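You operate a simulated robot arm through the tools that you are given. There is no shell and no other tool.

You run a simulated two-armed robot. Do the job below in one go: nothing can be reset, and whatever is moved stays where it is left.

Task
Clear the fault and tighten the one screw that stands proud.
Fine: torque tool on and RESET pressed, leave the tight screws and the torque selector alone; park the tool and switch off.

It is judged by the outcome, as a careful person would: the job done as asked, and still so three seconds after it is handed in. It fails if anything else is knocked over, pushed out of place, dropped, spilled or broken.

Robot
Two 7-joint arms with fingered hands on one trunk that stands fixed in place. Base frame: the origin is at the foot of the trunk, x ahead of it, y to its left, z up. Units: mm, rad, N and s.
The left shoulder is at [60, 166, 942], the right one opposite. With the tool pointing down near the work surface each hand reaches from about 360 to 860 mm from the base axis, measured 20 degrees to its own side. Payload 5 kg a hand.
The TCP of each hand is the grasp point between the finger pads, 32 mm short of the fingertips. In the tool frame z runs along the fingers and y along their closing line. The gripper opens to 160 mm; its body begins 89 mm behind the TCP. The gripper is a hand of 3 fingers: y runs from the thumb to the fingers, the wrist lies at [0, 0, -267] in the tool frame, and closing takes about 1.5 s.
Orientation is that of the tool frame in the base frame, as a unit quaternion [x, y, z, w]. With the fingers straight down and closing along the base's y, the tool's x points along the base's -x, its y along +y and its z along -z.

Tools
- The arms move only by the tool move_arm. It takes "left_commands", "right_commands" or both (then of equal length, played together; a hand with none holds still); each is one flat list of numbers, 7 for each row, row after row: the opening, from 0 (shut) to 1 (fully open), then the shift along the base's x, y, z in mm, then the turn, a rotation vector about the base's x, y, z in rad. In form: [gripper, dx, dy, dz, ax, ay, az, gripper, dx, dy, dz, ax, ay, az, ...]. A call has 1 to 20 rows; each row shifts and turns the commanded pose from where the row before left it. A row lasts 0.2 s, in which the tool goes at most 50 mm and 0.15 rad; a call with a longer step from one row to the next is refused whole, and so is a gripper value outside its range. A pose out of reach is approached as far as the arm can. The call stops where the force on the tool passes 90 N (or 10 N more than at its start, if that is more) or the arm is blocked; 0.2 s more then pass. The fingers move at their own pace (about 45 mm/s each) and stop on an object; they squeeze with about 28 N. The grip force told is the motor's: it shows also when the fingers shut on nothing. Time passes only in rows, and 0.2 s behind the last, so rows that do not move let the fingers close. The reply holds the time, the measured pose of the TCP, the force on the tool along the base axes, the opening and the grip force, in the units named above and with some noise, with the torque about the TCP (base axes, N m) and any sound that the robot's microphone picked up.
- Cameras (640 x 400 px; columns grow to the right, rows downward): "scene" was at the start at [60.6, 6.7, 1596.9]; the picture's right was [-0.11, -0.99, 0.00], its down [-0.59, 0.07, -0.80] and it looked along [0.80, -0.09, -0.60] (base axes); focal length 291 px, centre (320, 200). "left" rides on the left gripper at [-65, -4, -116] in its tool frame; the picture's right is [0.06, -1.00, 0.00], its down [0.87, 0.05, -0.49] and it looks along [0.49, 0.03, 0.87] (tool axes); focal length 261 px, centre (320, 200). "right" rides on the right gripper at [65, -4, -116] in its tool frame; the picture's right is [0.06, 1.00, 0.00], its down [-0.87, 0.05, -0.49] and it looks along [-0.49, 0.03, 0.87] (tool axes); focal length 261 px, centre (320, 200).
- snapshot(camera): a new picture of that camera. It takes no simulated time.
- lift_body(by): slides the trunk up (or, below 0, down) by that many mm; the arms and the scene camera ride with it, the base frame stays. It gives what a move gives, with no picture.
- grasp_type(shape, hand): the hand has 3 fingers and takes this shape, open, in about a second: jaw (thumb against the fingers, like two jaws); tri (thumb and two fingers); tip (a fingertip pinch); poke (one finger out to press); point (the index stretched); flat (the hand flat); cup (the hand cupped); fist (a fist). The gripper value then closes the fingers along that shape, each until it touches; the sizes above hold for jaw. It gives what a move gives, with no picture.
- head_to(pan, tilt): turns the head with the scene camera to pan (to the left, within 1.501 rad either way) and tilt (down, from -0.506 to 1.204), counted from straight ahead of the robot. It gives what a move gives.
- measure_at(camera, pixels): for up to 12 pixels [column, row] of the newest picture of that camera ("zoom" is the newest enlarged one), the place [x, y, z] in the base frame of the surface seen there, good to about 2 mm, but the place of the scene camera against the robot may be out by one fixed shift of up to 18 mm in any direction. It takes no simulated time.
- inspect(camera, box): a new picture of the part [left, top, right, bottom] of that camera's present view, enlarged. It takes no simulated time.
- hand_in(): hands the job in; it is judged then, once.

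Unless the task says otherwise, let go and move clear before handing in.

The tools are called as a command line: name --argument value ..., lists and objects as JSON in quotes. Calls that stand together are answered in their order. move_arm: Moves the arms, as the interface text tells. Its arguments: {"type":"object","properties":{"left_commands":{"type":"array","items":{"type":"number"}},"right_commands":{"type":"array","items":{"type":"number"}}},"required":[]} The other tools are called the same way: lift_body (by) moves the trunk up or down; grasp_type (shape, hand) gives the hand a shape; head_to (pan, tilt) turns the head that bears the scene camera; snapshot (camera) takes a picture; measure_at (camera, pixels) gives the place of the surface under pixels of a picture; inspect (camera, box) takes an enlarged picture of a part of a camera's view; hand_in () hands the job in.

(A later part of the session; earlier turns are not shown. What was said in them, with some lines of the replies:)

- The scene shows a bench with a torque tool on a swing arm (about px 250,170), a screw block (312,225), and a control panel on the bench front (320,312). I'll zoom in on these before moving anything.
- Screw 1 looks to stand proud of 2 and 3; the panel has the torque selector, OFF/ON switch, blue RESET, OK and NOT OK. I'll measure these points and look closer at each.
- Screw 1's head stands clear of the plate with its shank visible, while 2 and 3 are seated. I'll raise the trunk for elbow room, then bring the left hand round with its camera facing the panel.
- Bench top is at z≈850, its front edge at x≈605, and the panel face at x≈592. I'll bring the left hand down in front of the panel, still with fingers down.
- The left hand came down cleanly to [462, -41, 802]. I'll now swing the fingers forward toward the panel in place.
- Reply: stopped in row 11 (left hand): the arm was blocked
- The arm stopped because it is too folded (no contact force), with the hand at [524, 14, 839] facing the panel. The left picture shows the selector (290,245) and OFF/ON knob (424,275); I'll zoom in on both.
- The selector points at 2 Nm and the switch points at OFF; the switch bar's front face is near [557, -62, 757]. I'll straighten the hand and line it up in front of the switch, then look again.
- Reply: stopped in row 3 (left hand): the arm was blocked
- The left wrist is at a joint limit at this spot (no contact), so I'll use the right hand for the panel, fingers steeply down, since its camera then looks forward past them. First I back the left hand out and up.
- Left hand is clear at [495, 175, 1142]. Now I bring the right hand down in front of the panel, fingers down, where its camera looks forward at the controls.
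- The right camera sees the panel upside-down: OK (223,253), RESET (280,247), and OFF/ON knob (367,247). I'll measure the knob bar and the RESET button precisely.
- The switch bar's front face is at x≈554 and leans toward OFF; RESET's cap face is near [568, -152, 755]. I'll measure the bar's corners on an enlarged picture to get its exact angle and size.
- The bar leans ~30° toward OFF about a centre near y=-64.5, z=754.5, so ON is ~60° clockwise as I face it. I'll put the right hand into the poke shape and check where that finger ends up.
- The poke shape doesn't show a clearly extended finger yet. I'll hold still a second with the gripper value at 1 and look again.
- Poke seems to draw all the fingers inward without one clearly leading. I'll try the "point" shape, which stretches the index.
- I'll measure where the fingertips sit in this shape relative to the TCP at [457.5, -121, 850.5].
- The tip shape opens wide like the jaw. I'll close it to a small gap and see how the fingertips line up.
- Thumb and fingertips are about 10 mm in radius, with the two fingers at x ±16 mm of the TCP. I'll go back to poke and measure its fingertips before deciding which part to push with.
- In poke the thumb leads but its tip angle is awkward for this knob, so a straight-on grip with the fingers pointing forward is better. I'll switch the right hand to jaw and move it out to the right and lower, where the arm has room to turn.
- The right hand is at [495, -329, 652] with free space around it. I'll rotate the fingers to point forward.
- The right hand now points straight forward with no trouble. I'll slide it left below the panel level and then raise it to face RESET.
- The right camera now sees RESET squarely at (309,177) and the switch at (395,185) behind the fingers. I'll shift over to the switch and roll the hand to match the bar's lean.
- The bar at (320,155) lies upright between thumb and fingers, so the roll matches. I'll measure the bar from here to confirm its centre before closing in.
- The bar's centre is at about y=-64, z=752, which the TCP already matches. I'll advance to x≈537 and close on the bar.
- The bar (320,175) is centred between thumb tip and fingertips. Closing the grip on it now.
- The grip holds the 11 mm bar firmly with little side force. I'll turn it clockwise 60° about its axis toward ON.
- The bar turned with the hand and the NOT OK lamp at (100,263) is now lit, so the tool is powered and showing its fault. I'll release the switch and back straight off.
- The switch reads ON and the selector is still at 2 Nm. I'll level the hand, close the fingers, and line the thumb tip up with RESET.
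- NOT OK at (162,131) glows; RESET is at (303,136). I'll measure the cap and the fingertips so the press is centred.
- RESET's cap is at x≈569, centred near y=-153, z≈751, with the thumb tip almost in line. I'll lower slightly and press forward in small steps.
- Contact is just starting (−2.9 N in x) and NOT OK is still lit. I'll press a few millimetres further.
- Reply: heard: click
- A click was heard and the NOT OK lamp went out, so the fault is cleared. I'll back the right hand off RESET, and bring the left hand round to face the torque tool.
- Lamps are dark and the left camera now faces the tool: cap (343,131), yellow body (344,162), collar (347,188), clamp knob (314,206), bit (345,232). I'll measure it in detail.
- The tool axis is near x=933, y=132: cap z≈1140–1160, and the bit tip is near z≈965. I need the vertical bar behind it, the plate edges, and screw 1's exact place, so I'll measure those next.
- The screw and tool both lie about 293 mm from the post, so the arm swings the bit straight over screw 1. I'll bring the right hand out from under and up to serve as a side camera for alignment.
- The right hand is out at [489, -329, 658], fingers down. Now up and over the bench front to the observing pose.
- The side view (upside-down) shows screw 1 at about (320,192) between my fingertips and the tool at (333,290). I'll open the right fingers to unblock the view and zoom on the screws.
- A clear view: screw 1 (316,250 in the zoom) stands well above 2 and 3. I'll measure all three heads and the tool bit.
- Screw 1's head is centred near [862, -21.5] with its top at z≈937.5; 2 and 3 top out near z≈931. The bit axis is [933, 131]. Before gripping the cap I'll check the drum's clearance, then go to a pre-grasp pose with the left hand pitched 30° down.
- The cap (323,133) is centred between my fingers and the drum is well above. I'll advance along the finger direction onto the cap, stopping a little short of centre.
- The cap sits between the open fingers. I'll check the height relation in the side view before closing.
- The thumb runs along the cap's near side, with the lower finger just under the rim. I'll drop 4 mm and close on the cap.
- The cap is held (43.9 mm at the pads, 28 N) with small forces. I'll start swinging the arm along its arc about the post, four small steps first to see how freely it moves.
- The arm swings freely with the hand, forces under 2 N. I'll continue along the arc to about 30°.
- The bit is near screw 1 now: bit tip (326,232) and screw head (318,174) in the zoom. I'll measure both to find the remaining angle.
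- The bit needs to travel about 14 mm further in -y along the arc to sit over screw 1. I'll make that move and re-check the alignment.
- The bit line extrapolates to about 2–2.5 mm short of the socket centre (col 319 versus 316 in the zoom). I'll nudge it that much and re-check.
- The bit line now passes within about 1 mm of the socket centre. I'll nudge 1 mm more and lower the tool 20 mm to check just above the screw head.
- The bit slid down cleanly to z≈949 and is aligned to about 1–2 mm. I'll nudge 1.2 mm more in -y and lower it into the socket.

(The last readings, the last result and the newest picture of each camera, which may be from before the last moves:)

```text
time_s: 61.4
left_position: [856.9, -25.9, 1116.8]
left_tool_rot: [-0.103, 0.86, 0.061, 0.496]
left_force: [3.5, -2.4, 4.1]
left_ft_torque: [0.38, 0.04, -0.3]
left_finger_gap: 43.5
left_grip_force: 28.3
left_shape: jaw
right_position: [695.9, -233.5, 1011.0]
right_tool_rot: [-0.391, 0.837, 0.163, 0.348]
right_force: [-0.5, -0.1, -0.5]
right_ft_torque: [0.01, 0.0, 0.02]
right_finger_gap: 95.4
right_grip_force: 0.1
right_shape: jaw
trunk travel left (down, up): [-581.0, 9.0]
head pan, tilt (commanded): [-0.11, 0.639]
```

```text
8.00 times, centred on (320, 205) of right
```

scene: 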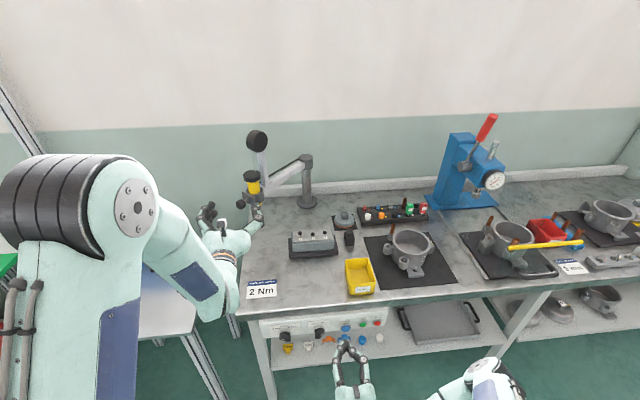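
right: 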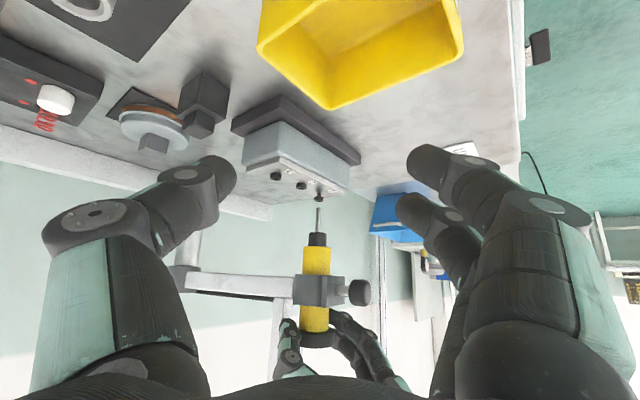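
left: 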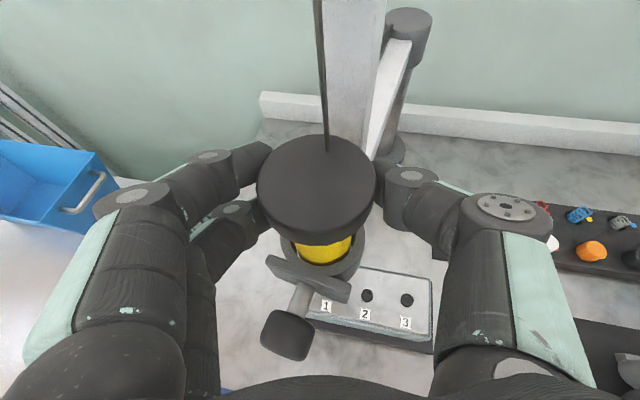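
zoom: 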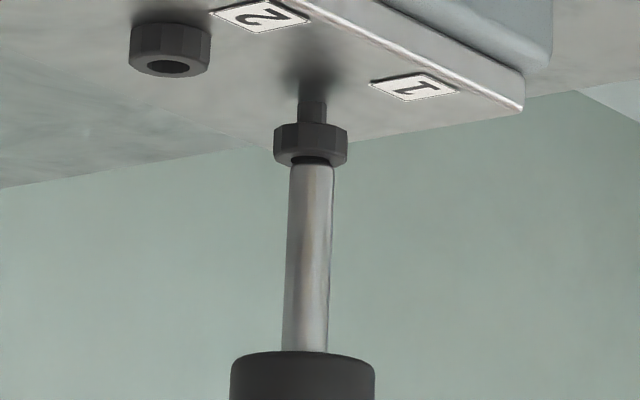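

The bit is seated on screw 1 and the head has already dropped a little, so the tool is driving. I'll follow it down gently.

move_arm --left_commands '[0, 0, 0, -2, 0, 0, 0, 0, 0, 0, -1, 0, 0, 0, 0, 0, 0, -1, 0, 0, 0, 0, 0, 0, -1, 0, 0, 0, 0, 0, 0, 0, 0, 0, 0]'

inspect --camera "right" --box '[300, 180, 340, 230]'

```text
time_s: 62.6
left_position: [856.5, -24.9, 1113.3]
left_tool_rot: [-0.102, 0.86, 0.059, 0.496]
left_force: [11.0, -2.5, 13.1]
left_ft_torque: [0.73, 0.01, -0.29]
left_finger_gap: 43.9
left_grip_force: 27.8
left_shape: jaw
right_position: [695.8, -234.2, 1010.3]
right_tool_rot: [-0.391, 0.837, 0.163, 0.346]
right_force: [0.4, -0.5, -0.3]
right_ft_torque: [-0.04, 0.01, 0.04]
right_finger_gap: 95.7
right_grip_force: 0.0
right_shape: jaw
trunk travel left (down, up): [-581.0, 9.0]
head pan, tilt (commanded): [-0.11, 0.639]
```

```text
8.00 times, centred on (320, 205) of right
```

zoom: 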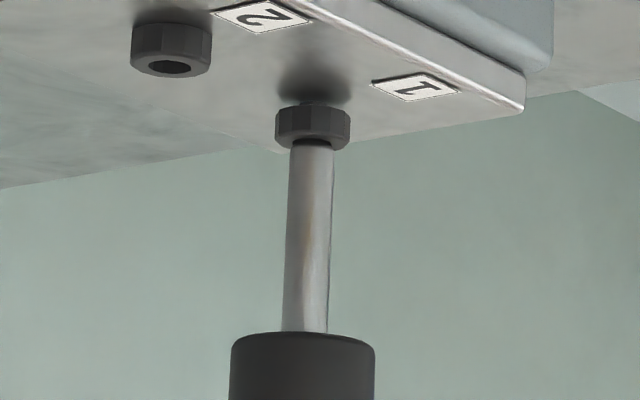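

The head keeps dropping and is almost down on the plate; push force is 13 N. I'll keep following until it seats.

move_arm --left_commands '[0, 0, 0, -1, 0, 0, 0, 0, 0, 0, -1, 0, 0, 0, 0, 0, 0, -1, 0, 0, 0, 0, 0, 0, -1, 0, 0, 0, 0, 0, 0, 0, 0, 0, 0, 0, 0, 0, 0, 0, 0, 0]'

inspect --camera "right" --box '[300, 180, 340, 230]'

snapshot --camera "left"

```text
time_s: 64.0
left_position: [857.7, -25.6, 1112.2]
left_tool_rot: [-0.1, 0.859, 0.059, 0.499]
left_force: [11.3, -3.1, 25.8]
left_ft_torque: [1.23, 0.16, -0.6]
left_finger_gap: 43.7
left_grip_force: 28.2
left_shape: jaw
right_position: [695.9, -234.7, 1011.8]
right_tool_rot: [-0.391, 0.837, 0.163, 0.347]
right_force: [0.2, 0.1, -0.8]
right_ft_torque: [0.02, 0.01, -0.01]
right_finger_gap: 95.4
right_grip_force: 0.0
right_shape: jaw
trunk travel left (down, up): [-581.0, 9.0]
head pan, tilt (commanded): [-0.11, 0.639]
```

```text
8.00 times, centred on (320, 205) of right
```

zoom: 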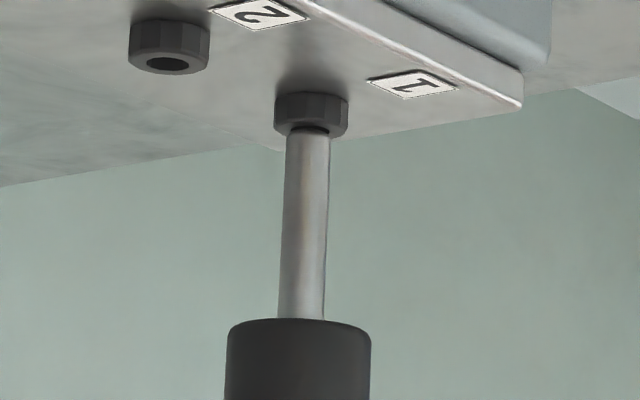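

```text
taken
```

left: 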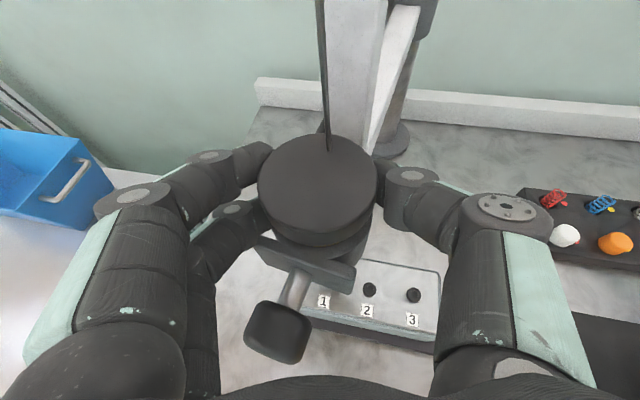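

The head is nearly home and resistance has risen to 26 N. I'll hold a second to let the tool run, listening for the torque click, then measure the head height.

move_arm --left_commands '[0, 0, 0, 0, 0, 0, 0, 0, 0, 0, 0, 0, 0, 0, 0, 0, 0, 0, 0, 0, 0, 0, 0, 0, 0, 0, 0, 0, 0, 0, 0, 0, 0, 0, 0]'

inspect --camera "right" --box '[300, 180, 340, 230]'

measure_at --camera "zoom" --pixels '[[282, 128], [342, 128], [311, 115], [275, 105], [312, 97], [170, 68], [140, 55], [170, 35], [300, 160], [300, 200]]'

```text
time_s: 65.2
left_position: [858.4, -25.5, 1112.5]
left_tool_rot: [-0.101, 0.859, 0.06, 0.498]
left_force: [12.3, -4.7, 25.6]
left_ft_torque: [1.23, 0.15, -0.72]
left_finger_gap: 44.0
left_grip_force: 28.6
left_shape: jaw
right_position: [695.5, -233.6, 1011.8]
right_tool_rot: [-0.391, 0.837, 0.163, 0.347]
right_force: [0.0, 0.4, -0.7]
right_ft_torque: [0.02, -0.02, -0.01]
right_finger_gap: 95.3
right_grip_force: 0.1
right_shape: jaw
trunk travel left (down, up): [-581.0, 9.0]
head pan, tilt (commanded): [-0.11, 0.639]
```

```text
8.00 times, centred on (320, 205) of right
```

zoom: 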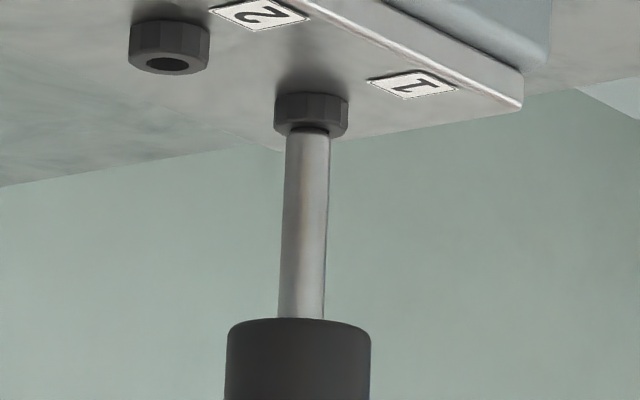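

```text
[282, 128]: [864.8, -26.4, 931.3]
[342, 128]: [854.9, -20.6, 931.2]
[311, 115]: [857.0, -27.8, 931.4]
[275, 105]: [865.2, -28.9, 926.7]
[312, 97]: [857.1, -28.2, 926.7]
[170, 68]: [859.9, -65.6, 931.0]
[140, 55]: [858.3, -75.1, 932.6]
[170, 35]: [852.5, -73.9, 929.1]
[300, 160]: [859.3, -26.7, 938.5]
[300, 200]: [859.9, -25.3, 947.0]
```

Screw 1's head top is now at z≈931, level with screw 2, and no longer moving. I'll check the OK lamp from the scene camera while still pressing.

snapshot --camera "scene"

inspect --camera "scene" --box '[250, 290, 410, 370]'

```text
taken
```

scene: 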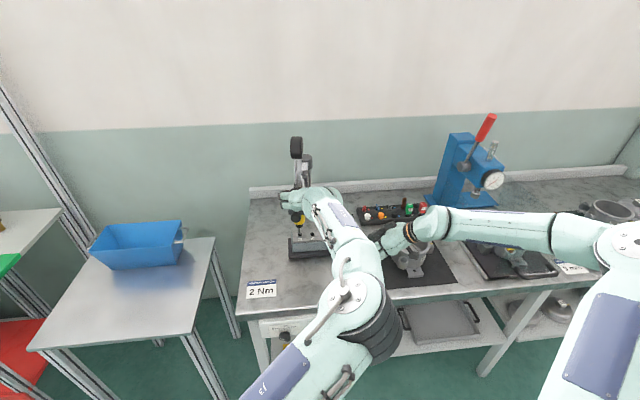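

```text
4.00 times, centred on (330, 330) of scene
```

zoom: 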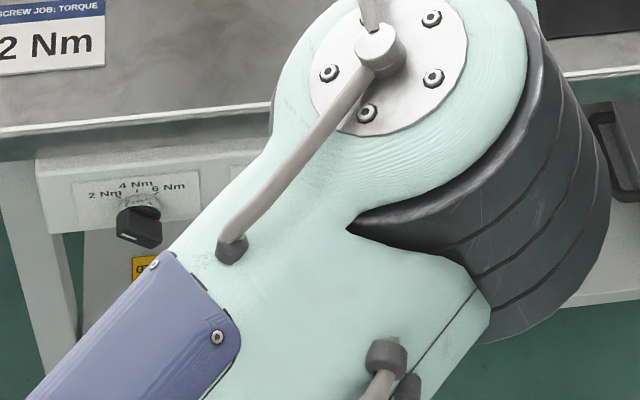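

The left elbow hides the panel from the scene camera. I'll swing the right hand back over the bench front, where its camera can see the lamps, while the left hand keeps pressing.

move_arm --right_commands '[0.4, -23, -10.8, 6, -0.038, 0.0815, -0.0918, 0.4, -23, -10.8, 6, -0.038, 0.0815, -0.0918, 0.4, -23, -10.8, 6, -0.038, 0.0815, -0.0918, 0.4, -23, -10.8, 6, -0.038, 0.0815, -0.0918, 0.4, -23, -10.8, 6, -0.038, 0.0815, -0.0918, 0.4, -23, -10.8, 6, -0.038, 0.0815, -0.0918, 0.4, -23, -10.8, 6, -0.038, 0.0815, -0.0918, 0.4, -23, -10.8, 6, -0.038, 0.0815, -0.0918, 0.4, -23, -10.8, 6, -0.038, 0.0815, -0.0918]'

snapshot --camera "right"

```text
time_s: 67.2
left_position: [856.7, -26.0, 1112.1]
left_tool_rot: [-0.101, 0.859, 0.06, 0.499]
left_force: [11.8, -4.1, 24.6]
left_ft_torque: [1.2, 0.1, -0.69]
left_finger_gap: 43.9
left_grip_force: 28.0
left_shape: jaw
right_position: [487.8, -332.1, 1062.3]
right_tool_rot: [0.001, 1.0, 0.0, -0.001]
right_force: [0.2, 0.6, 0.2]
right_ft_torque: [-0.04, -0.02, 0.0]
right_finger_gap: 64.5
right_grip_force: 0.0
right_shape: jaw
trunk travel left (down, up): [-581.0, 9.0]
head pan, tilt (commanded): [-0.11, 0.639]
```

```text
taken
```

right: 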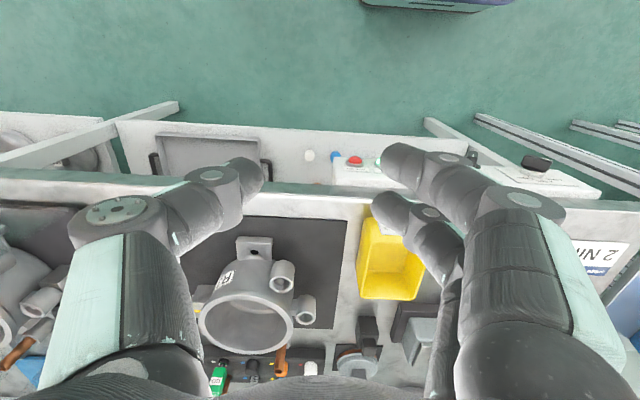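

inspect --camera "right" --box '[330, 140, 400, 190]'

```text
8.00 times, centred on (365, 165) of right
```

zoom: 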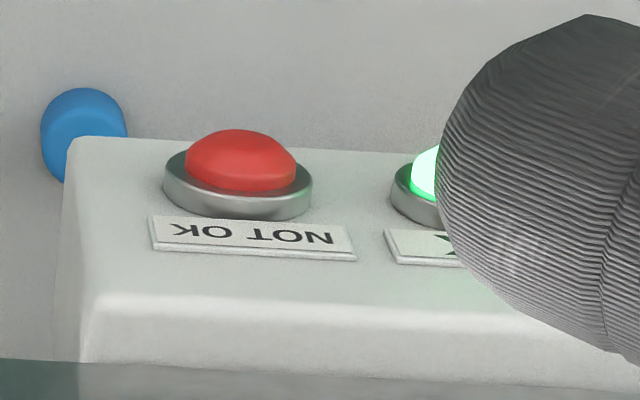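

The OK lamp is glowing green and NOT OK is dark, so the screw reached torque. I'll lift the tool straight up off the screw.

move_arm --left_commands '[0, 0, 0, 5, 0, 0, 0, 0, 0, 0, 9, 0, 0, 0, 0, 0, 0, 9, 0, 0, 0, 0, 0, 0, 9, 0, 0, 0, 0, 0, 0, 9, 0, 0, 0, 0, 0, 0, 0, 0, 0, 0]'

snapshot --camera "left"

inspect --camera "right" --box '[330, 140, 400, 190]'

```text
time_s: 68.6
left_position: [857.4, -24.4, 1149.7]
left_tool_rot: [-0.103, 0.86, 0.06, 0.496]
left_force: [-1.0, -2.2, 1.2]
left_ft_torque: [0.42, 0.12, -0.27]
left_finger_gap: 43.6
left_grip_force: 27.8
left_shape: jaw
right_position: [488.3, -330.7, 1062.2]
right_tool_rot: [-0.001, 1.0, 0.001, 0.0]
right_force: [0.4, -1.0, 0.5]
right_ft_torque: [0.02, 0.0, 0.02]
right_finger_gap: 64.8
right_grip_force: 0.0
right_shape: jaw
trunk travel left (down, up): [-581.0, 9.0]
head pan, tilt (commanded): [-0.11, 0.639]
```

```text
taken
```

left: 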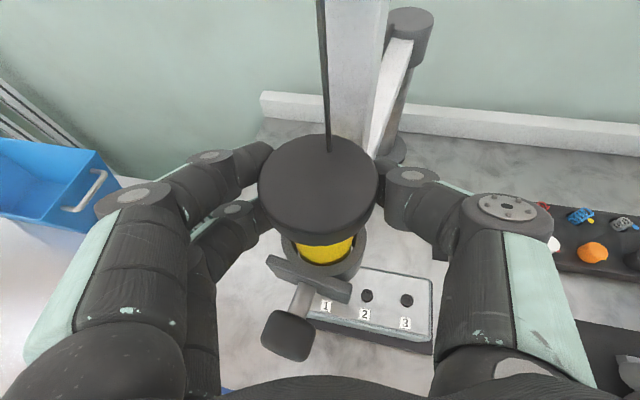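

```text
8.00 times, centred on (365, 165) of right
```

zoom: 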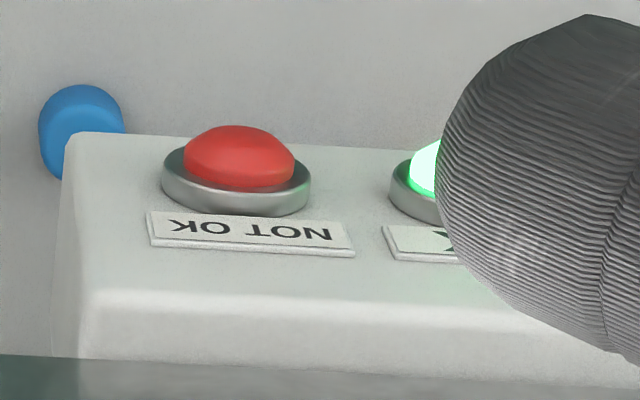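

Tool is up and OK stays lit. I'll swing the arm back along the same arc to its parking position.

move_arm --left_commands '[0, 1.49, 9.45, 0, 0, 0, -0.0317, 0, 1.49, 9.45, 0, 0, 0, -0.0317, 0, 2.38, 10.08, 0, 0, 0, -0.0349, 0, 2.7, 10.0, 0, 0, 0, -0.0349, 0, 3.05, 9.9, 0, 0, 0, -0.0349, 0, 3.38, 9.79, 0, 0, 0, -0.0349, 0, 3.74, 9.67, 0, 0, 0, -0.0349, 0, 4.06, 9.49, 0, 0, 0, -0.0349, 0, 4.39, 9.37, 0, 0, 0, -0.0349, 0, 4.72, 9.23, 0, 0, 0, -0.0349, 0, 5.04, 9.04, 0, 0, 0, -0.0349, 0, 5.34, 8.84, 0, 0, 0, -0.0349, 0, 5.66, 8.66, 0, 0, 0, -0.0349, 0, 5.97, 8.49, 0, 0, 0, -0.0349, 0, 6.25, 8.27, 0, 0, 0, -0.0349, 0, 6.53, 8.01, 0, 0, 0, -0.0349, 0, 6.82, 7.8, 0, 0, 0, -0.0349, 0, 0, 0, 0, 0, 0, 0, 0, 0, 0, 0, 0, 0, 0]'

snapshot --camera "left"

snapshot --camera "scene"

```text
time_s: 72.6
left_position: [930.3, 131.5, 1149.3]
left_tool_rot: [0.15, 0.854, -0.086, 0.491]
left_force: [-1.2, 2.3, -6.2]
left_ft_torque: [0.46, -0.04, 0.08]
left_finger_gap: 43.7
left_grip_force: 27.8
left_shape: jaw
right_position: [490.0, -330.7, 1061.9]
right_tool_rot: [-0.001, 1.0, 0.0, 0.0]
right_force: [0.3, -0.1, -0.3]
right_ft_torque: [0.02, 0.0, 0.0]
right_finger_gap: 64.6
right_grip_force: 0.1
right_shape: jaw
trunk travel left (down, up): [-581.0, 9.0]
head pan, tilt (commanded): [-0.11, 0.639]
```

```text
taken
```

left: 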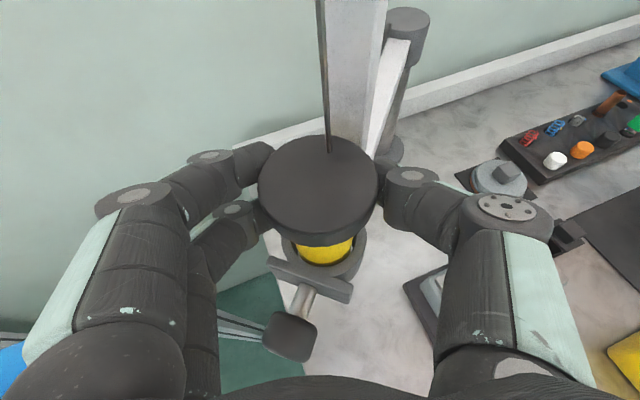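

```text
taken
```

scene: 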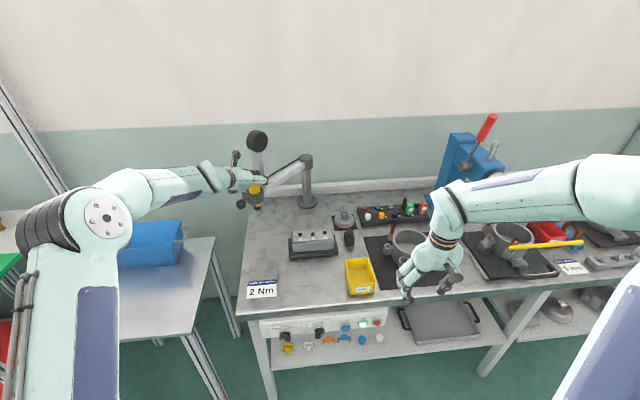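

The tool is back over its starting place, with the cap at the same spot in the left view (318,190). I'll open the fingers and back straight out.

move_arm --left_commands '[0.6, 0, 0, 0, 0, 0, 0, 0.6, 0, 0, 0, 0, 0, 0, 0.6, 0, 0, 0, 0, 0, 0, 0.6, 0, 0, 0, 0, 0, 0, 0.6, 0, 0, 0, 0, 0, 0, 0.6, 0, 0, 0, 0, 0, 0]'

snapshot --camera "left"

measure_at --camera "left" --pixels '[[316, 160], [316, 190], [316, 215], [265, 190], [368, 190], [290, 335]]'

```text
time_s: 74.0
left_position: [930.4, 131.6, 1149.8]
left_tool_rot: [0.15, 0.854, -0.086, 0.491]
left_force: [0.2, 0.3, 0.7]
left_ft_torque: [0.02, -0.03, 0.03]
left_finger_gap: 95.3
left_grip_force: 0.1
left_shape: jaw
right_position: [489.2, -331.2, 1060.8]
right_tool_rot: [0.0, 1.0, 0.001, 0.0]
right_force: [-0.4, 0.0, 0.5]
right_ft_torque: [0.0, 0.01, 0.0]
right_finger_gap: 64.3
right_grip_force: 0.1
right_shape: jaw
trunk travel left (down, up): [-581.0, 9.0]
head pan, tilt (commanded): [-0.11, 0.639]
```

```text
taken
```

left: 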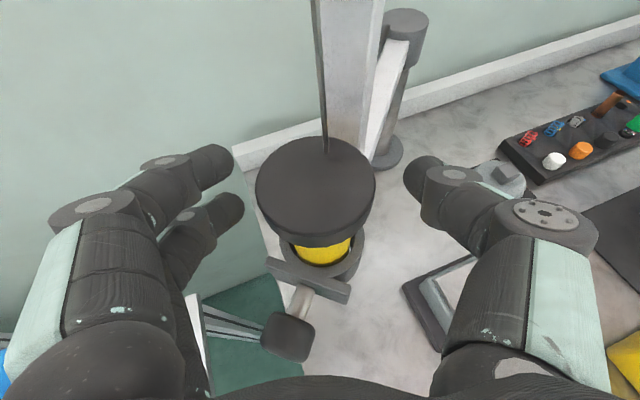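

```text
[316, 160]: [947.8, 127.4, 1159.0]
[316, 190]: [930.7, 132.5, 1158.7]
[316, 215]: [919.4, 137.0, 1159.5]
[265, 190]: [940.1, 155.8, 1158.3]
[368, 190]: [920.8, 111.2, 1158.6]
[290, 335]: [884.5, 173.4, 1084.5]
```

The tool is parked within a millimetre of where it started and the hand is free. I'll withdraw the left hand and at the same time lower the right hand in front of the bench.

move_arm --left_commands '[0.6, -21.5, 8.2, 13, 0, 0, 0, 0.6, -21.5, 8.2, 13, 0, 0, 0, 0.6, -21.5, 8.2, 13, 0, 0, 0, 0.6, -21.5, 8.2, 13, 0, 0, 0, 0.6, -28.4, -0.8, -4.8, -0.0183, -0.1036, 0.0682, 0.6, -28.4, -0.8, -4.8, -0.0183, -0.1036, 0.0682, 0.6, -28.4, -0.8, -4.8, -0.0183, -0.1036, 0.0682, 0.6, -28.4, -0.8, -4.8, -0.0183, -0.1036, 0.0682, 0.6, -28.4, -0.8, -4.8, -0.0183, -0.1036, 0.0682, 0.6, 0, 0, 0, 0, 0, 0]' --right_commands '[0.4, 0.6, 0, -40.5, 0, 0, 0, 0.4, 0.6, 0, -40.5, 0, 0, 0, 0.4, 0.6, 0, -40.5, 0, 0, 0, 0.4, 0.6, 0, -40.5, 0, 0, 0, 0.4, 0.6, 0, -40.5, 0, 0, 0, 0.4, 0.6, 0, -40.5, 0, 0, 0, 0.4, 0.6, 0, -40.5, 0, 0, 0, 0.4, 0.6, 0, -40.5, 0, 0, 0, 0.4, 0.6, 0, -40.5, 0, 0, 0, 0.4, 0.6, 0, -40.5, 0, 0, 0]'

snapshot --camera "left"

```text
time_s: 76.2
left_position: [702.5, 158.7, 1178.0]
left_tool_rot: [-0.001, 0.708, 0.0, 0.706]
left_force: [0.1, 0.2, -0.9]
left_ft_torque: [0.02, 0.0, 0.02]
left_finger_gap: 96.0
left_grip_force: 0.2
left_shape: jaw
right_position: [492.3, -330.3, 655.6]
right_tool_rot: [0.0, 1.0, 0.001, -0.001]
right_force: [0.0, -0.9, -0.2]
right_ft_torque: [-0.03, -0.01, -0.01]
right_finger_gap: 64.7
right_grip_force: 0.0
right_shape: jaw
trunk travel left (down, up): [-581.0, 9.0]
head pan, tilt (commanded): [-0.11, 0.639]
```

```text
taken
```

left: 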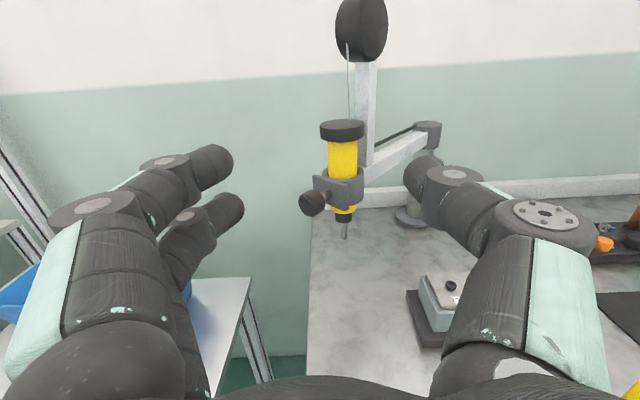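

The tool hangs parked as before. Now I turn the right hand forward again for the switch.

move_arm --right_commands '[0.4, 0, 0, 0, 0, -0.131, 0, 0.4, 0, 0, 0, 0, -0.131, 0, 0.4, 0, 0, 0, 0, -0.131, 0, 0.4, 0, 0, 0, 0, -0.131, 0, 0.4, 0, 0, 0, 0, -0.131, 0, 0.4, 0, 0, 0, 0, -0.131, 0, 0.4, 0, 0, 0, 0, -0.131, 0, 0.4, 0, 0, 0, 0, -0.131, 0, 0.4, 0, 0, 0, 0, -0.131, 0, 0.4, 0, 0, 0, 0, -0.131, 0, 0.4, 0, 0, 0, 0, -0.131, 0, 0.4, 0, 0, 0, 0, -0.13, 0]'

move_arm --right_commands '[0.4, 0, 40, 0, 0, 0, 0, 0.4, 0, 40, 0, 0, 0, 0, 0.4, 0, 40, 0, 0, 0, 0, 0.4, 0, 40, 0, 0, 0, 0, 0.4, 0, 25, 10, 0, 0, 0, 0.4, 0, 20, 20, 0.131, 0, 0, 0.4, 0, 20, 20, 0.131, 0, 0, 0.4, 0, 20, 20, 0.131, 0, 0, 0.4, 0, 20, 20, 0.131, 0, 0, 0.4, 0, 0, 6, 0, 0, 0]'

snapshot --camera "right"

```text
time_s: 78.8
left_position: [701.8, 158.1, 1179.2]
left_tool_rot: [0.0, 0.708, 0.0, 0.707]
left_force: [-1.0, -0.4, 0.3]
left_ft_torque: [0.0, 0.01, 0.01]
left_finger_gap: 95.4
left_grip_force: 0.0
left_shape: jaw
right_position: [493.7, -329.1, 657.4]
right_tool_rot: [0.0, 0.706, 0.0, 0.708]
right_force: [0.9, -0.2, 0.1]
right_ft_torque: [-0.01, 0.01, -0.01]
right_finger_gap: 64.4
right_grip_force: 0.1
right_shape: jaw
trunk travel left (down, up): [-581.0, 9.0]
head pan, tilt (commanded): [-0.11, 0.639]
```

```text
time_s: 81.0
left_position: [702.2, 158.5, 1179.2]
left_tool_rot: [0.001, 0.708, 0.0, 0.706]
left_force: [0.3, 0.8, -0.1]
left_ft_torque: [0.0, -0.02, 0.01]
left_finger_gap: 95.6
left_grip_force: 0.1
left_shape: jaw
right_position: [495.6, -65.3, 756.0]
right_tool_rot: [0.183, 0.682, 0.183, 0.683]
right_force: [-0.1, -0.1, 0.2]
right_ft_torque: [0.01, 0.0, -0.02]
right_finger_gap: 64.6
right_grip_force: 0.1
right_shape: jaw
trunk travel left (down, up): [-581.0, 9.0]
head pan, tilt (commanded): [-0.11, 0.639]
```

```text
taken
```

right: 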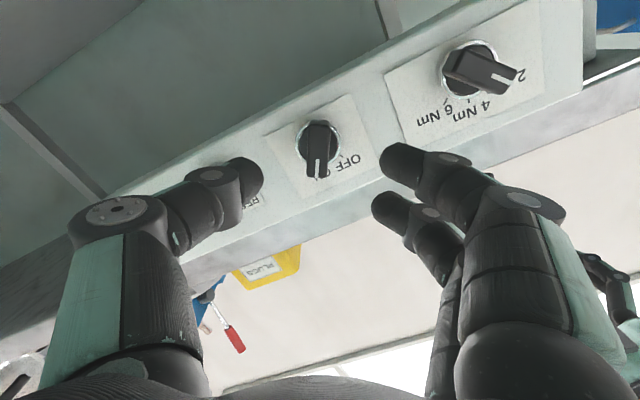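

The switch bar at (318,148) is upright between the fingers again, pointing to ON. I'll move in the last 42 mm and close on it.

move_arm --right_commands '[0.4, 14, 0.5, -1.5, 0, 0, 0, 0.4, 14, 0.5, -1.5, 0, 0, 0, 0.4, 14, 0, 0, 0, 0, 0]'

snapshot --camera "right"

```text
time_s: 81.8
left_position: [702.2, 159.8, 1178.3]
left_tool_rot: [0.0, 0.708, 0.0, 0.706]
left_force: [-0.2, -0.2, 0.0]
left_ft_torque: [-0.02, 0.01, -0.02]
left_finger_gap: 95.6
left_grip_force: 0.1
left_shape: jaw
right_position: [537.2, -60.9, 752.1]
right_tool_rot: [0.182, 0.682, 0.184, 0.684]
right_force: [-0.1, 1.0, -0.2]
right_ft_torque: [0.0, 0.01, 0.01]
right_finger_gap: 64.6
right_grip_force: 0.1
right_shape: jaw
trunk travel left (down, up): [-581.0, 9.0]
head pan, tilt (commanded): [-0.11, 0.639]
```

```text
taken
```

right: 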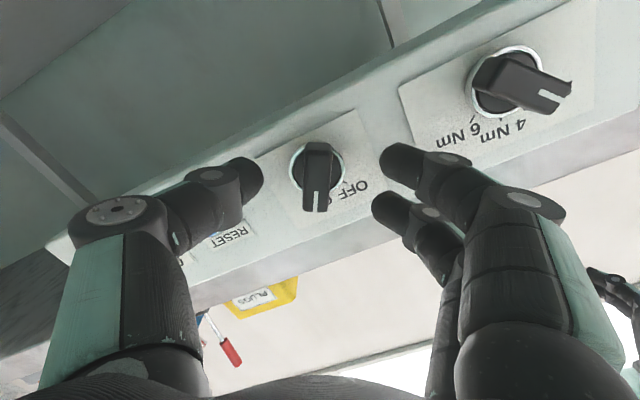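

The hand sits about 2 mm too far left (bar at col 316 rather than 320). I'll correct that and close.

move_arm --right_commands '[0.4, 0, -2, 0.5, 0, 0, 0, 0, 0, 0, 0, 0, 0, 0, 0, 0, 0, 0, 0, 0, 0, 0, 0, 0, 0, 0, 0, 0, 0, 0, 0, 0, 0, 0, 0, 0, 0, 0, 0, 0, 0, 0, 0, 0, 0, 0, 0, 0, 0]'

snapshot --camera "right"

```text
time_s: 83.4
left_position: [701.8, 160.8, 1178.1]
left_tool_rot: [0.0, 0.707, 0.0, 0.707]
left_force: [-0.5, 0.0, 0.7]
left_ft_torque: [0.01, 0.04, 0.03]
left_finger_gap: 95.8
left_grip_force: 0.0
left_shape: jaw
right_position: [538.0, -65.3, 752.6]
right_tool_rot: [0.183, 0.682, 0.183, 0.684]
right_force: [4.1, 0.1, 0.2]
right_ft_torque: [-0.02, -0.04, 0.08]
right_finger_gap: 10.7
right_grip_force: 27.9
right_shape: jaw
trunk travel left (down, up): [-581.0, 9.0]
head pan, tilt (commanded): [-0.11, 0.639]
```

```text
taken
```

right: 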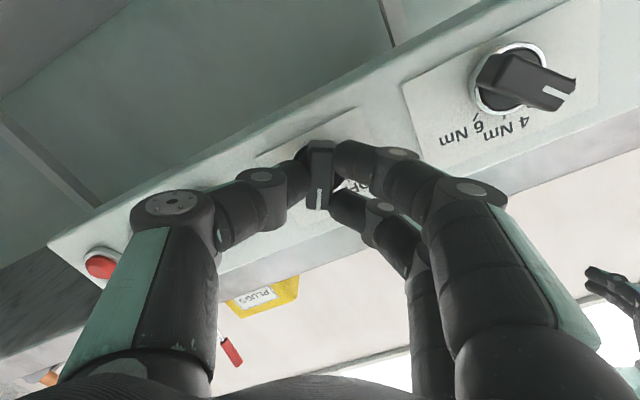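

The bar is gripped (10.7 mm, 28 N). I'll turn it 60° counter-clockwise back to OFF.

move_arm --right_commands '[0, 0, 0, 0, -0.131, 0, 0, 0, 0, 0, 0, -0.131, 0, 0, 0, 0, 0, 0, -0.131, 0, 0, 0, 0, 0, 0, -0.131, 0, 0, 0, 0, 0, 0, -0.131, 0, 0, 0, 0, 0, 0, -0.131, 0, 0, 0, 0, 0, 0, -0.131, 0, 0, 0, 0, 0, 0, -0.131, 0, 0]'

snapshot --camera "right"

```text
time_s: 85.2
left_position: [702.8, 159.4, 1179.0]
left_tool_rot: [0.0, 0.708, 0.0, 0.707]
left_force: [0.5, 0.5, -0.6]
left_ft_torque: [0.01, -0.02, 0.01]
left_finger_gap: 95.6
left_grip_force: 0.2
left_shape: jaw
right_position: [536.6, -63.3, 752.2]
right_tool_rot: [-0.185, 0.682, -0.183, 0.684]
right_force: [8.0, 3.2, 7.0]
right_ft_torque: [-0.01, -0.13, 0.1]
right_finger_gap: 10.1
right_grip_force: 28.2
right_shape: jaw
trunk travel left (down, up): [-581.0, 9.0]
head pan, tilt (commanded): [-0.11, 0.639]
```

```text
taken
```

right: 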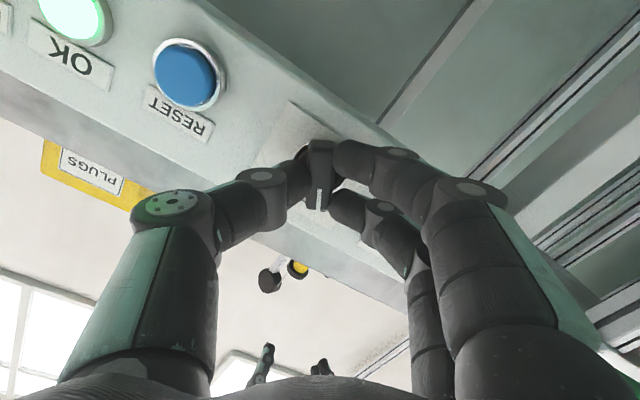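

The hand is back at the OFF angle but the OK lamp at (70,15) still glows. I'll zoom in to see exactly where the pointer is.

inspect --camera "right" --box '[260, 90, 380, 230]'

inspect --camera "right" --box '[0, 0, 130, 100]'

```text
2.86 times, centred on (320, 160) of right
```

zoom: 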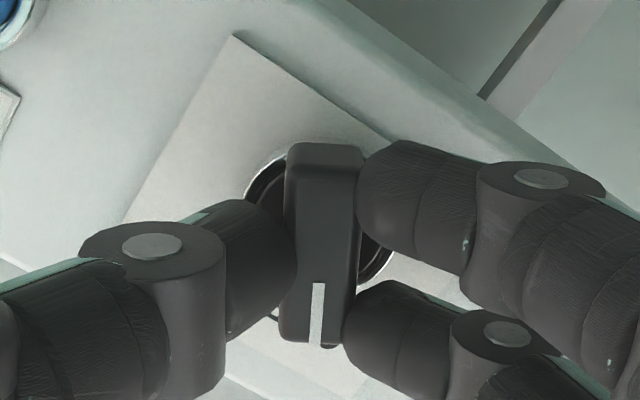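

```text
4.00 times, centred on (65, 50) of right
```

zoom: 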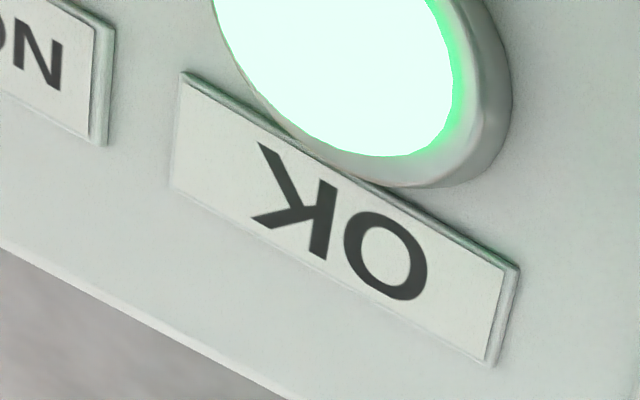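

The pointer appears to be at OFF. I'll release, back away, and measure the bar's angle and the lamp.

move_arm --right_commands '[0.4, 0, 0, 0, 0, 0, 0, 0.4, 0, 0, 0, 0, 0, 0, 0.4, 0, 0, 0, 0, 0, 0, 0.4, 0, 0, 0, 0, 0, 0, 0.4, 0, 0, 0, 0, 0, 0, 0.4, -20, 0, 0, 0, 0, 0, 0.4, -21, 0, 0, 0, 0, 0]'

snapshot --camera "right"

inspect --camera "right" --box '[280, 110, 360, 220]'

measure_at --camera "zoom" --pixels '[[325, 75], [317, 250], [322, 160], [290, 160], [355, 160], [318, 195], [313, 258]]'

```text
time_s: 86.8
left_position: [702.0, 159.6, 1178.9]
left_tool_rot: [0.0, 0.708, 0.001, 0.706]
left_force: [-0.8, 0.0, -0.4]
left_ft_torque: [-0.01, -0.02, -0.03]
left_finger_gap: 95.7
left_grip_force: 0.0
left_shape: jaw
right_position: [495.1, -65.1, 752.0]
right_tool_rot: [-0.184, 0.682, -0.184, 0.683]
right_force: [-0.7, 0.5, 0.4]
right_ft_torque: [-0.01, 0.01, 0.04]
right_finger_gap: 63.4
right_grip_force: 0.0
right_shape: jaw
trunk travel left (down, up): [-581.0, 9.0]
head pan, tilt (commanded): [-0.11, 0.639]
```

```text
taken
```

right: 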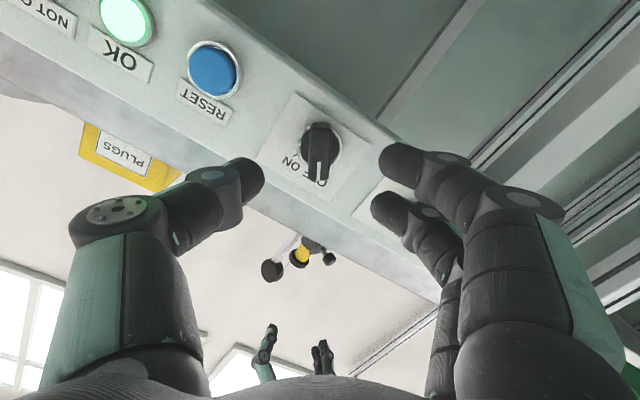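

```text
3.64 times, centred on (320, 165) of right
```

zoom: 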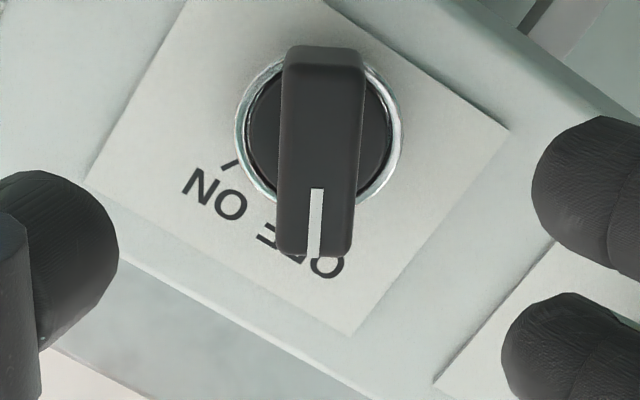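

```text
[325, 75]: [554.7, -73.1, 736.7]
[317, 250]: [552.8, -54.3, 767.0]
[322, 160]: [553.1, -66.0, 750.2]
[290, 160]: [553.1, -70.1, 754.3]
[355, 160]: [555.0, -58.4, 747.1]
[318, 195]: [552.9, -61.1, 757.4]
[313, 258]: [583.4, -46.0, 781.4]
```

The bar's angle measures ~31°, same as at the start, so the switch is physically at OFF, but the OK lamp is still bright. I'll wait a second and look again.

move_arm --right_commands '[0.4, 0, 0, 0, 0, 0, 0, 0.4, 0, 0, 0, 0, 0, 0, 0.4, 0, 0, 0, 0, 0, 0, 0.4, 0, 0, 0, 0, 0, 0, 0.4, 0, 0, 0, 0, 0, 0, 0.4, 0, 0, 0, 0, 0, 0]'

inspect --camera "right" --box '[0, 0, 260, 120]'

inspect --camera "left" --box '[290, 100, 500, 320]'

```text
time_s: 88.2
left_position: [702.2, 159.9, 1178.1]
left_tool_rot: [0.0, 0.708, 0.0, 0.706]
left_force: [-0.3, 0.5, 1.2]
left_ft_torque: [0.0, -0.01, 0.0]
left_finger_gap: 95.7
left_grip_force: 0.1
left_shape: jaw
right_position: [493.9, -63.9, 753.4]
right_tool_rot: [-0.183, 0.682, -0.184, 0.683]
right_force: [0.1, -0.5, -1.4]
right_ft_torque: [0.02, -0.01, 0.01]
right_finger_gap: 63.5
right_grip_force: 0.0
right_shape: jaw
trunk travel left (down, up): [-581.0, 9.0]
head pan, tilt (commanded): [-0.11, 0.639]
```

```text
2.46 times, centred on (130, 60) of right
```

zoom: 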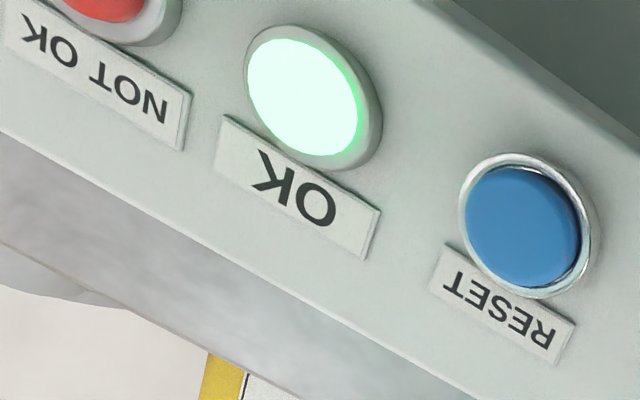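

```text
1.82 times, centred on (395, 210) of left
```

zoom: 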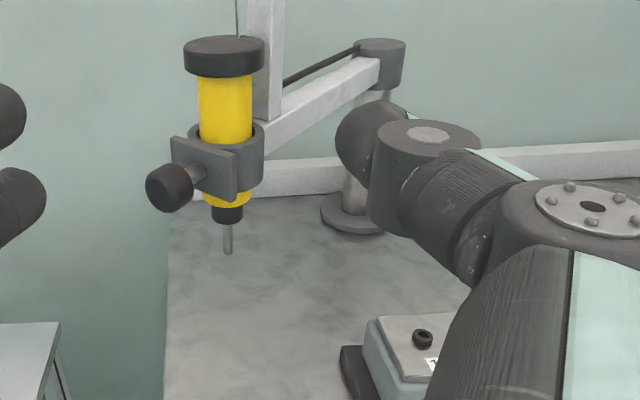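

The lamp stays lit although the pointer is on OFF, so I want to be sure the switch is fully home. I'll re-grip and turn slightly further toward OFF to feel for the stop.

move_arm --right_commands '[0.4, 14, 0, 0, 0, 0, 0, 0.4, 14, 0, 0, 0, 0, 0, 0.4, 14, 0, 0, 0, 0, 0, 0, 0, 0, 0, 0, 0, 0, 0, 0, 0, 0, 0, 0, 0, 0, 0, 0, 0, 0, 0, 0, 0, 0, 0, 0, 0, 0, 0, 0, 0, 0, 0, 0, 0, 0, 0, 0, 0, 0, 0, 0, 0, 0, 0, 0, 0, -0.04, 0, 0, 0, 0, 0, 0, -0.04, 0, 0]'

snapshot --camera "right"

```text
time_s: 90.6
left_position: [702.5, 157.8, 1179.8]
left_tool_rot: [0.0, 0.708, 0.0, 0.707]
left_force: [0.4, 0.7, -0.3]
left_ft_torque: [-0.03, -0.01, 0.03]
left_finger_gap: 95.9
left_grip_force: 0.0
left_shape: jaw
right_position: [536.4, -64.1, 751.3]
right_tool_rot: [-0.211, 0.675, -0.209, 0.676]
right_force: [2.6, 1.4, 1.8]
right_ft_torque: [0.34, 0.01, 0.04]
right_finger_gap: 10.4
right_grip_force: 28.0
right_shape: jaw
trunk travel left (down, up): [-581.0, 9.0]
head pan, tilt (commanded): [-0.11, 0.639]
```

```text
taken
```

right: 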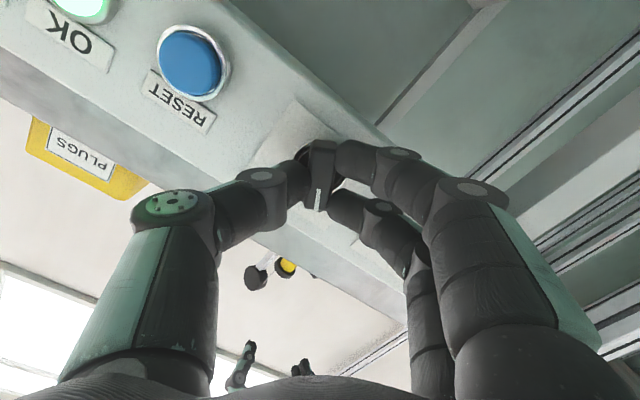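

Torque rose to 0.34 N·m against the turn: the switch is firmly on its OFF stop, so the OK lamp just latches the result. I'll relax the twist, let go and back off.

move_arm --right_commands '[0, 0, 0, 0, 0.04, 0, 0, 0, 0, 0, 0, 0.04, 0, 0, 0.4, 0, 0, 0, 0, 0, 0, 0.4, 0, 0, 0, 0, 0, 0, 0.4, 0, 0, 0, 0, 0, 0, 0.4, 0, 0, 0, 0, 0, 0, 0.4, 0, 0, 0, 0, 0, 0, 0.4, -20, 0, 0, 0, 0, 0, 0.4, -22, 0, 0, 0, 0, 0]'

snapshot --camera "right"

inspect --camera "right" --box '[280, 110, 360, 220]'

```text
time_s: 92.6
left_position: [702.2, 158.6, 1179.3]
left_tool_rot: [0.0, 0.707, 0.0, 0.707]
left_force: [1.0, 0.3, 0.3]
left_ft_torque: [0.0, 0.07, 0.05]
left_finger_gap: 95.7
left_grip_force: 0.1
left_shape: jaw
right_position: [493.8, -65.3, 752.3]
right_tool_rot: [-0.184, 0.682, -0.183, 0.683]
right_force: [0.2, -0.9, -0.4]
right_ft_torque: [0.01, -0.01, 0.0]
right_finger_gap: 63.4
right_grip_force: 0.0
right_shape: jaw
trunk travel left (down, up): [-581.0, 9.0]
head pan, tilt (commanded): [-0.11, 0.639]
```

```text
taken
```

right: 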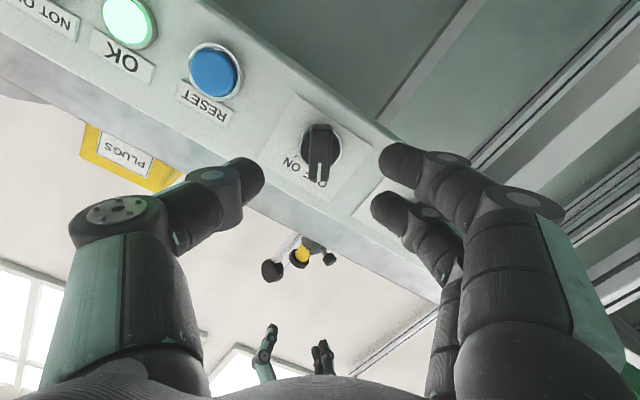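

```text
3.64 times, centred on (320, 165) of right
```

zoom: 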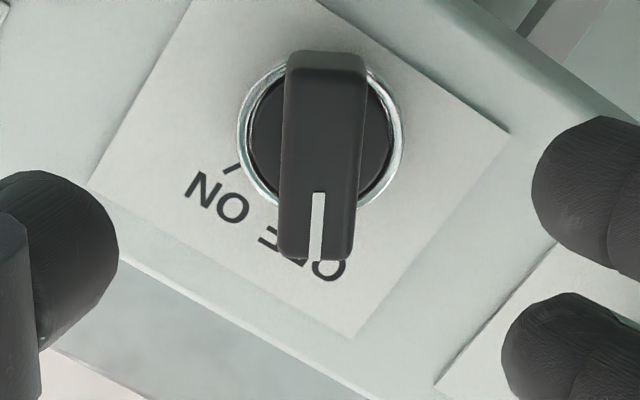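

The switch points at OFF and the selector was never touched. I'll retire both hands clear of the bench.

move_arm --right_commands '[0.4, 0, -20, -20, 0.131, 0, 0, 0.4, 0, -20, -20, 0.131, 0, 0, 0.4, 0, -20, -20, 0.131, 0, 0, 0.4, 0, -20, -20, 0.131, 0, 0, 0.4, 0, -37, -4, 0, 0, 0, 0.4, 0, -37, -4, 0, 0, 0, 0.4, 0, -37, -4, 0, 0, 0, 0.4, 0, -37, -4, 0, 0, 0, 0.4, 0, -37, -4, 0, 0, 0, 0.4, 0, 0, 0, 0, 0, 0, 0.4, 0, 0, 0, 0, 0, 0]' --left_commands '[0.6, -18.7, 1.4, -3.5, 0.0014, 0.1212, 0.0298, 0.6, -18.7, 1.4, -3.5, 0.0014, 0.1212, 0.0298, 0.6, -18.7, 1.4, -3.5, 0.0014, 0.1212, 0.0298, 0.6, -18.7, 1.4, -3.5, 0.0014, 0.1212, 0.0298, 0.6, -18.7, 1.4, -3.5, 0.0014, 0.1212, 0.0298, 0.6, -18.7, 1.4, -3.5, 0.0014, 0.1212, 0.0298, 0.6, -18.7, 1.4, -3.5, 0.0014, 0.1212, 0.0298, 0.6, -18.7, 1.4, -3.5, 0.0014, 0.1212, 0.0298, 0.6, -18.7, 1.4, -3.5, 0.0014, 0.1212, 0.0298, 0.6, -18.7, 1.4, -3.5, 0.0014, 0.1212, 0.0298, 0.6, -18.7, 1.4, -3.5, 0.0014, 0.1212, 0.0298]'

move_arm --right_commands '[0.4, 0, 0, 0, 0, 0.131, 0, 0.4, 0, 0, 0, 0, 0.131, 0, 0.4, 0, 0, 0, 0, 0.131, 0, 0.4, 0, 0, 0, 0, 0.131, 0, 0.4, 0, 0, 0, 0, 0.131, 0, 0.4, 0, 0, 0, 0, 0.131, 0, 0.4, 0, 0, 0, 0, 0.131, 0, 0.4, 0, 0, 0, 0, 0.131, 0, 0.4, 0, 0, 0, 0, 0.131, 0, 0.4, 0, 0, 0, 0, 0.131, 0, 0.4, 0, 0, 0, 0, 0.131, 0, 0.4, 0, 0, 0, 0, 0.13, 0]'

snapshot --camera "scene"

```text
time_s: 95.0
left_position: [495.4, 176.1, 1138.8]
left_tool_rot: [-0.101, 0.982, 0.112, 0.111]
left_force: [-0.3, -0.9, -0.8]
left_ft_torque: [0.01, 0.01, 0.02]
left_finger_gap: 95.9
left_grip_force: 0.1
left_shape: jaw
right_position: [495.0, -328.0, 649.5]
right_tool_rot: [-0.001, 0.707, 0.001, 0.707]
right_force: [0.3, -0.1, 0.0]
right_ft_torque: [0.03, 0.03, -0.02]
right_finger_gap: 63.6
right_grip_force: 0.1
right_shape: jaw
trunk travel left (down, up): [-581.0, 9.0]
head pan, tilt (commanded): [-0.11, 0.639]
```

```text
time_s: 97.6
left_position: [496.2, 174.8, 1139.1]
left_tool_rot: [-0.102, 0.982, 0.113, 0.111]
left_force: [-0.4, 1.3, -0.4]
left_ft_torque: [-0.01, 0.02, -0.01]
left_finger_gap: 95.5
left_grip_force: 0.1
left_shape: jaw
right_position: [495.3, -329.0, 651.9]
right_tool_rot: [0.0, 1.0, 0.0, 0.0]
right_force: [-0.3, 0.8, -0.2]
right_ft_torque: [0.0, 0.0, -0.01]
right_finger_gap: 63.5
right_grip_force: 0.1
right_shape: jaw
trunk travel left (down, up): [-581.0, 9.0]
head pan, tilt (commanded): [-0.11, 0.639]
```

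```text
taken
```

scene: 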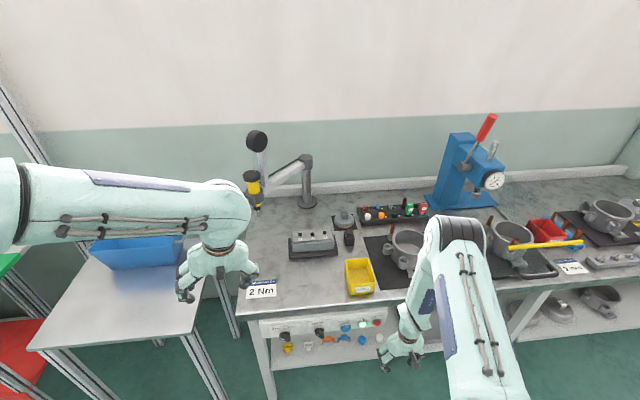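

Both hands are clear and everything on the bench looks in place. I'll take final close looks at the screws, panel and tool.

inspect --camera "scene" --box '[285, 222, 345, 260]'

inspect --camera "scene" --box '[255, 310, 395, 355]'

inspect --camera "scene" --box '[225, 120, 335, 220]'

```text
10.53 times, centred on (315, 241) of scene
```

zoom: 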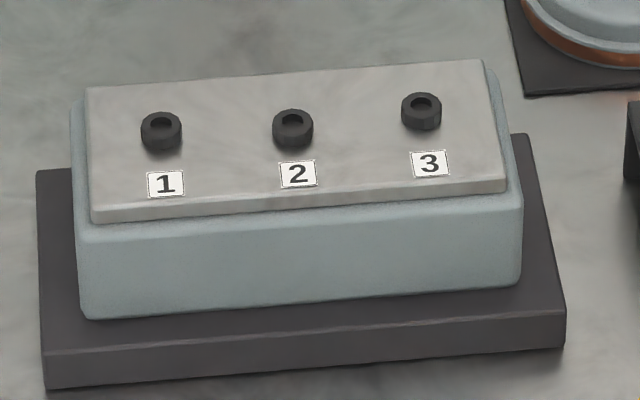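

```text
4.57 times, centred on (325, 332) of scene
```

zoom: 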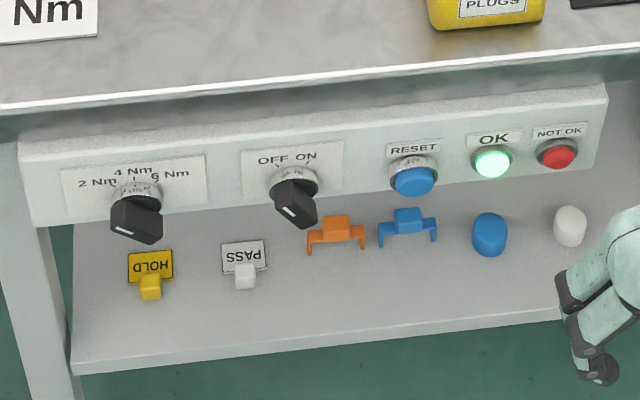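

```text
4.00 times, centred on (280, 170) of scene
```

zoom: 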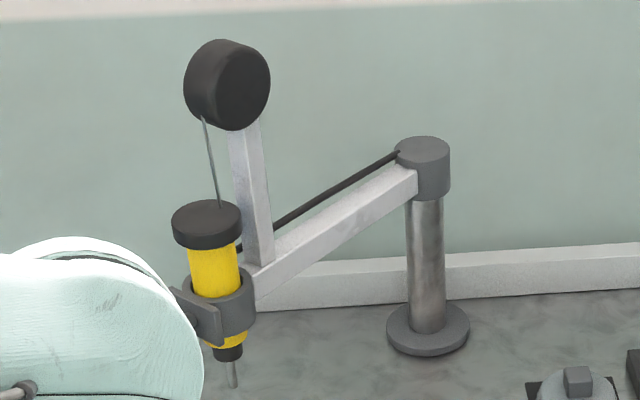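

All three screw heads now sit level. The switch points at OFF, the selector is still at 2 Nm, and the lamps show OK with NOT OK dark. The tool hangs parked and both hands are clear, so I'm handing in.

hand_in

```text
The job is handed in.
```

The fault is cleared and screw 1 is tightened. Its head now sits level with screws 2 and 3, and the OK lamp lit.

- **Fault:** I switched the torque tool on, which lit NOT OK. Pressing RESET gave a click and the lamp went out.
- **Screw:** Screw 1 was the only one standing proud. I drove it at the 2 Nm setting already selected until the OK lamp came on. I did not touch screws 2 and 3 or the torque selector.
- **Park and power:** The tool is back within about 1 mm of where it started. The switch is turned fully back against its OFF stop.

The OK lamp stayed lit after I switched off. The pointer is at its original OFF angle and I felt the stop, so I take the lamp to be holding its last result, but I could not confirm that.

Both hands are clear of the bench, and nothing else looked out of place in the last pictures.
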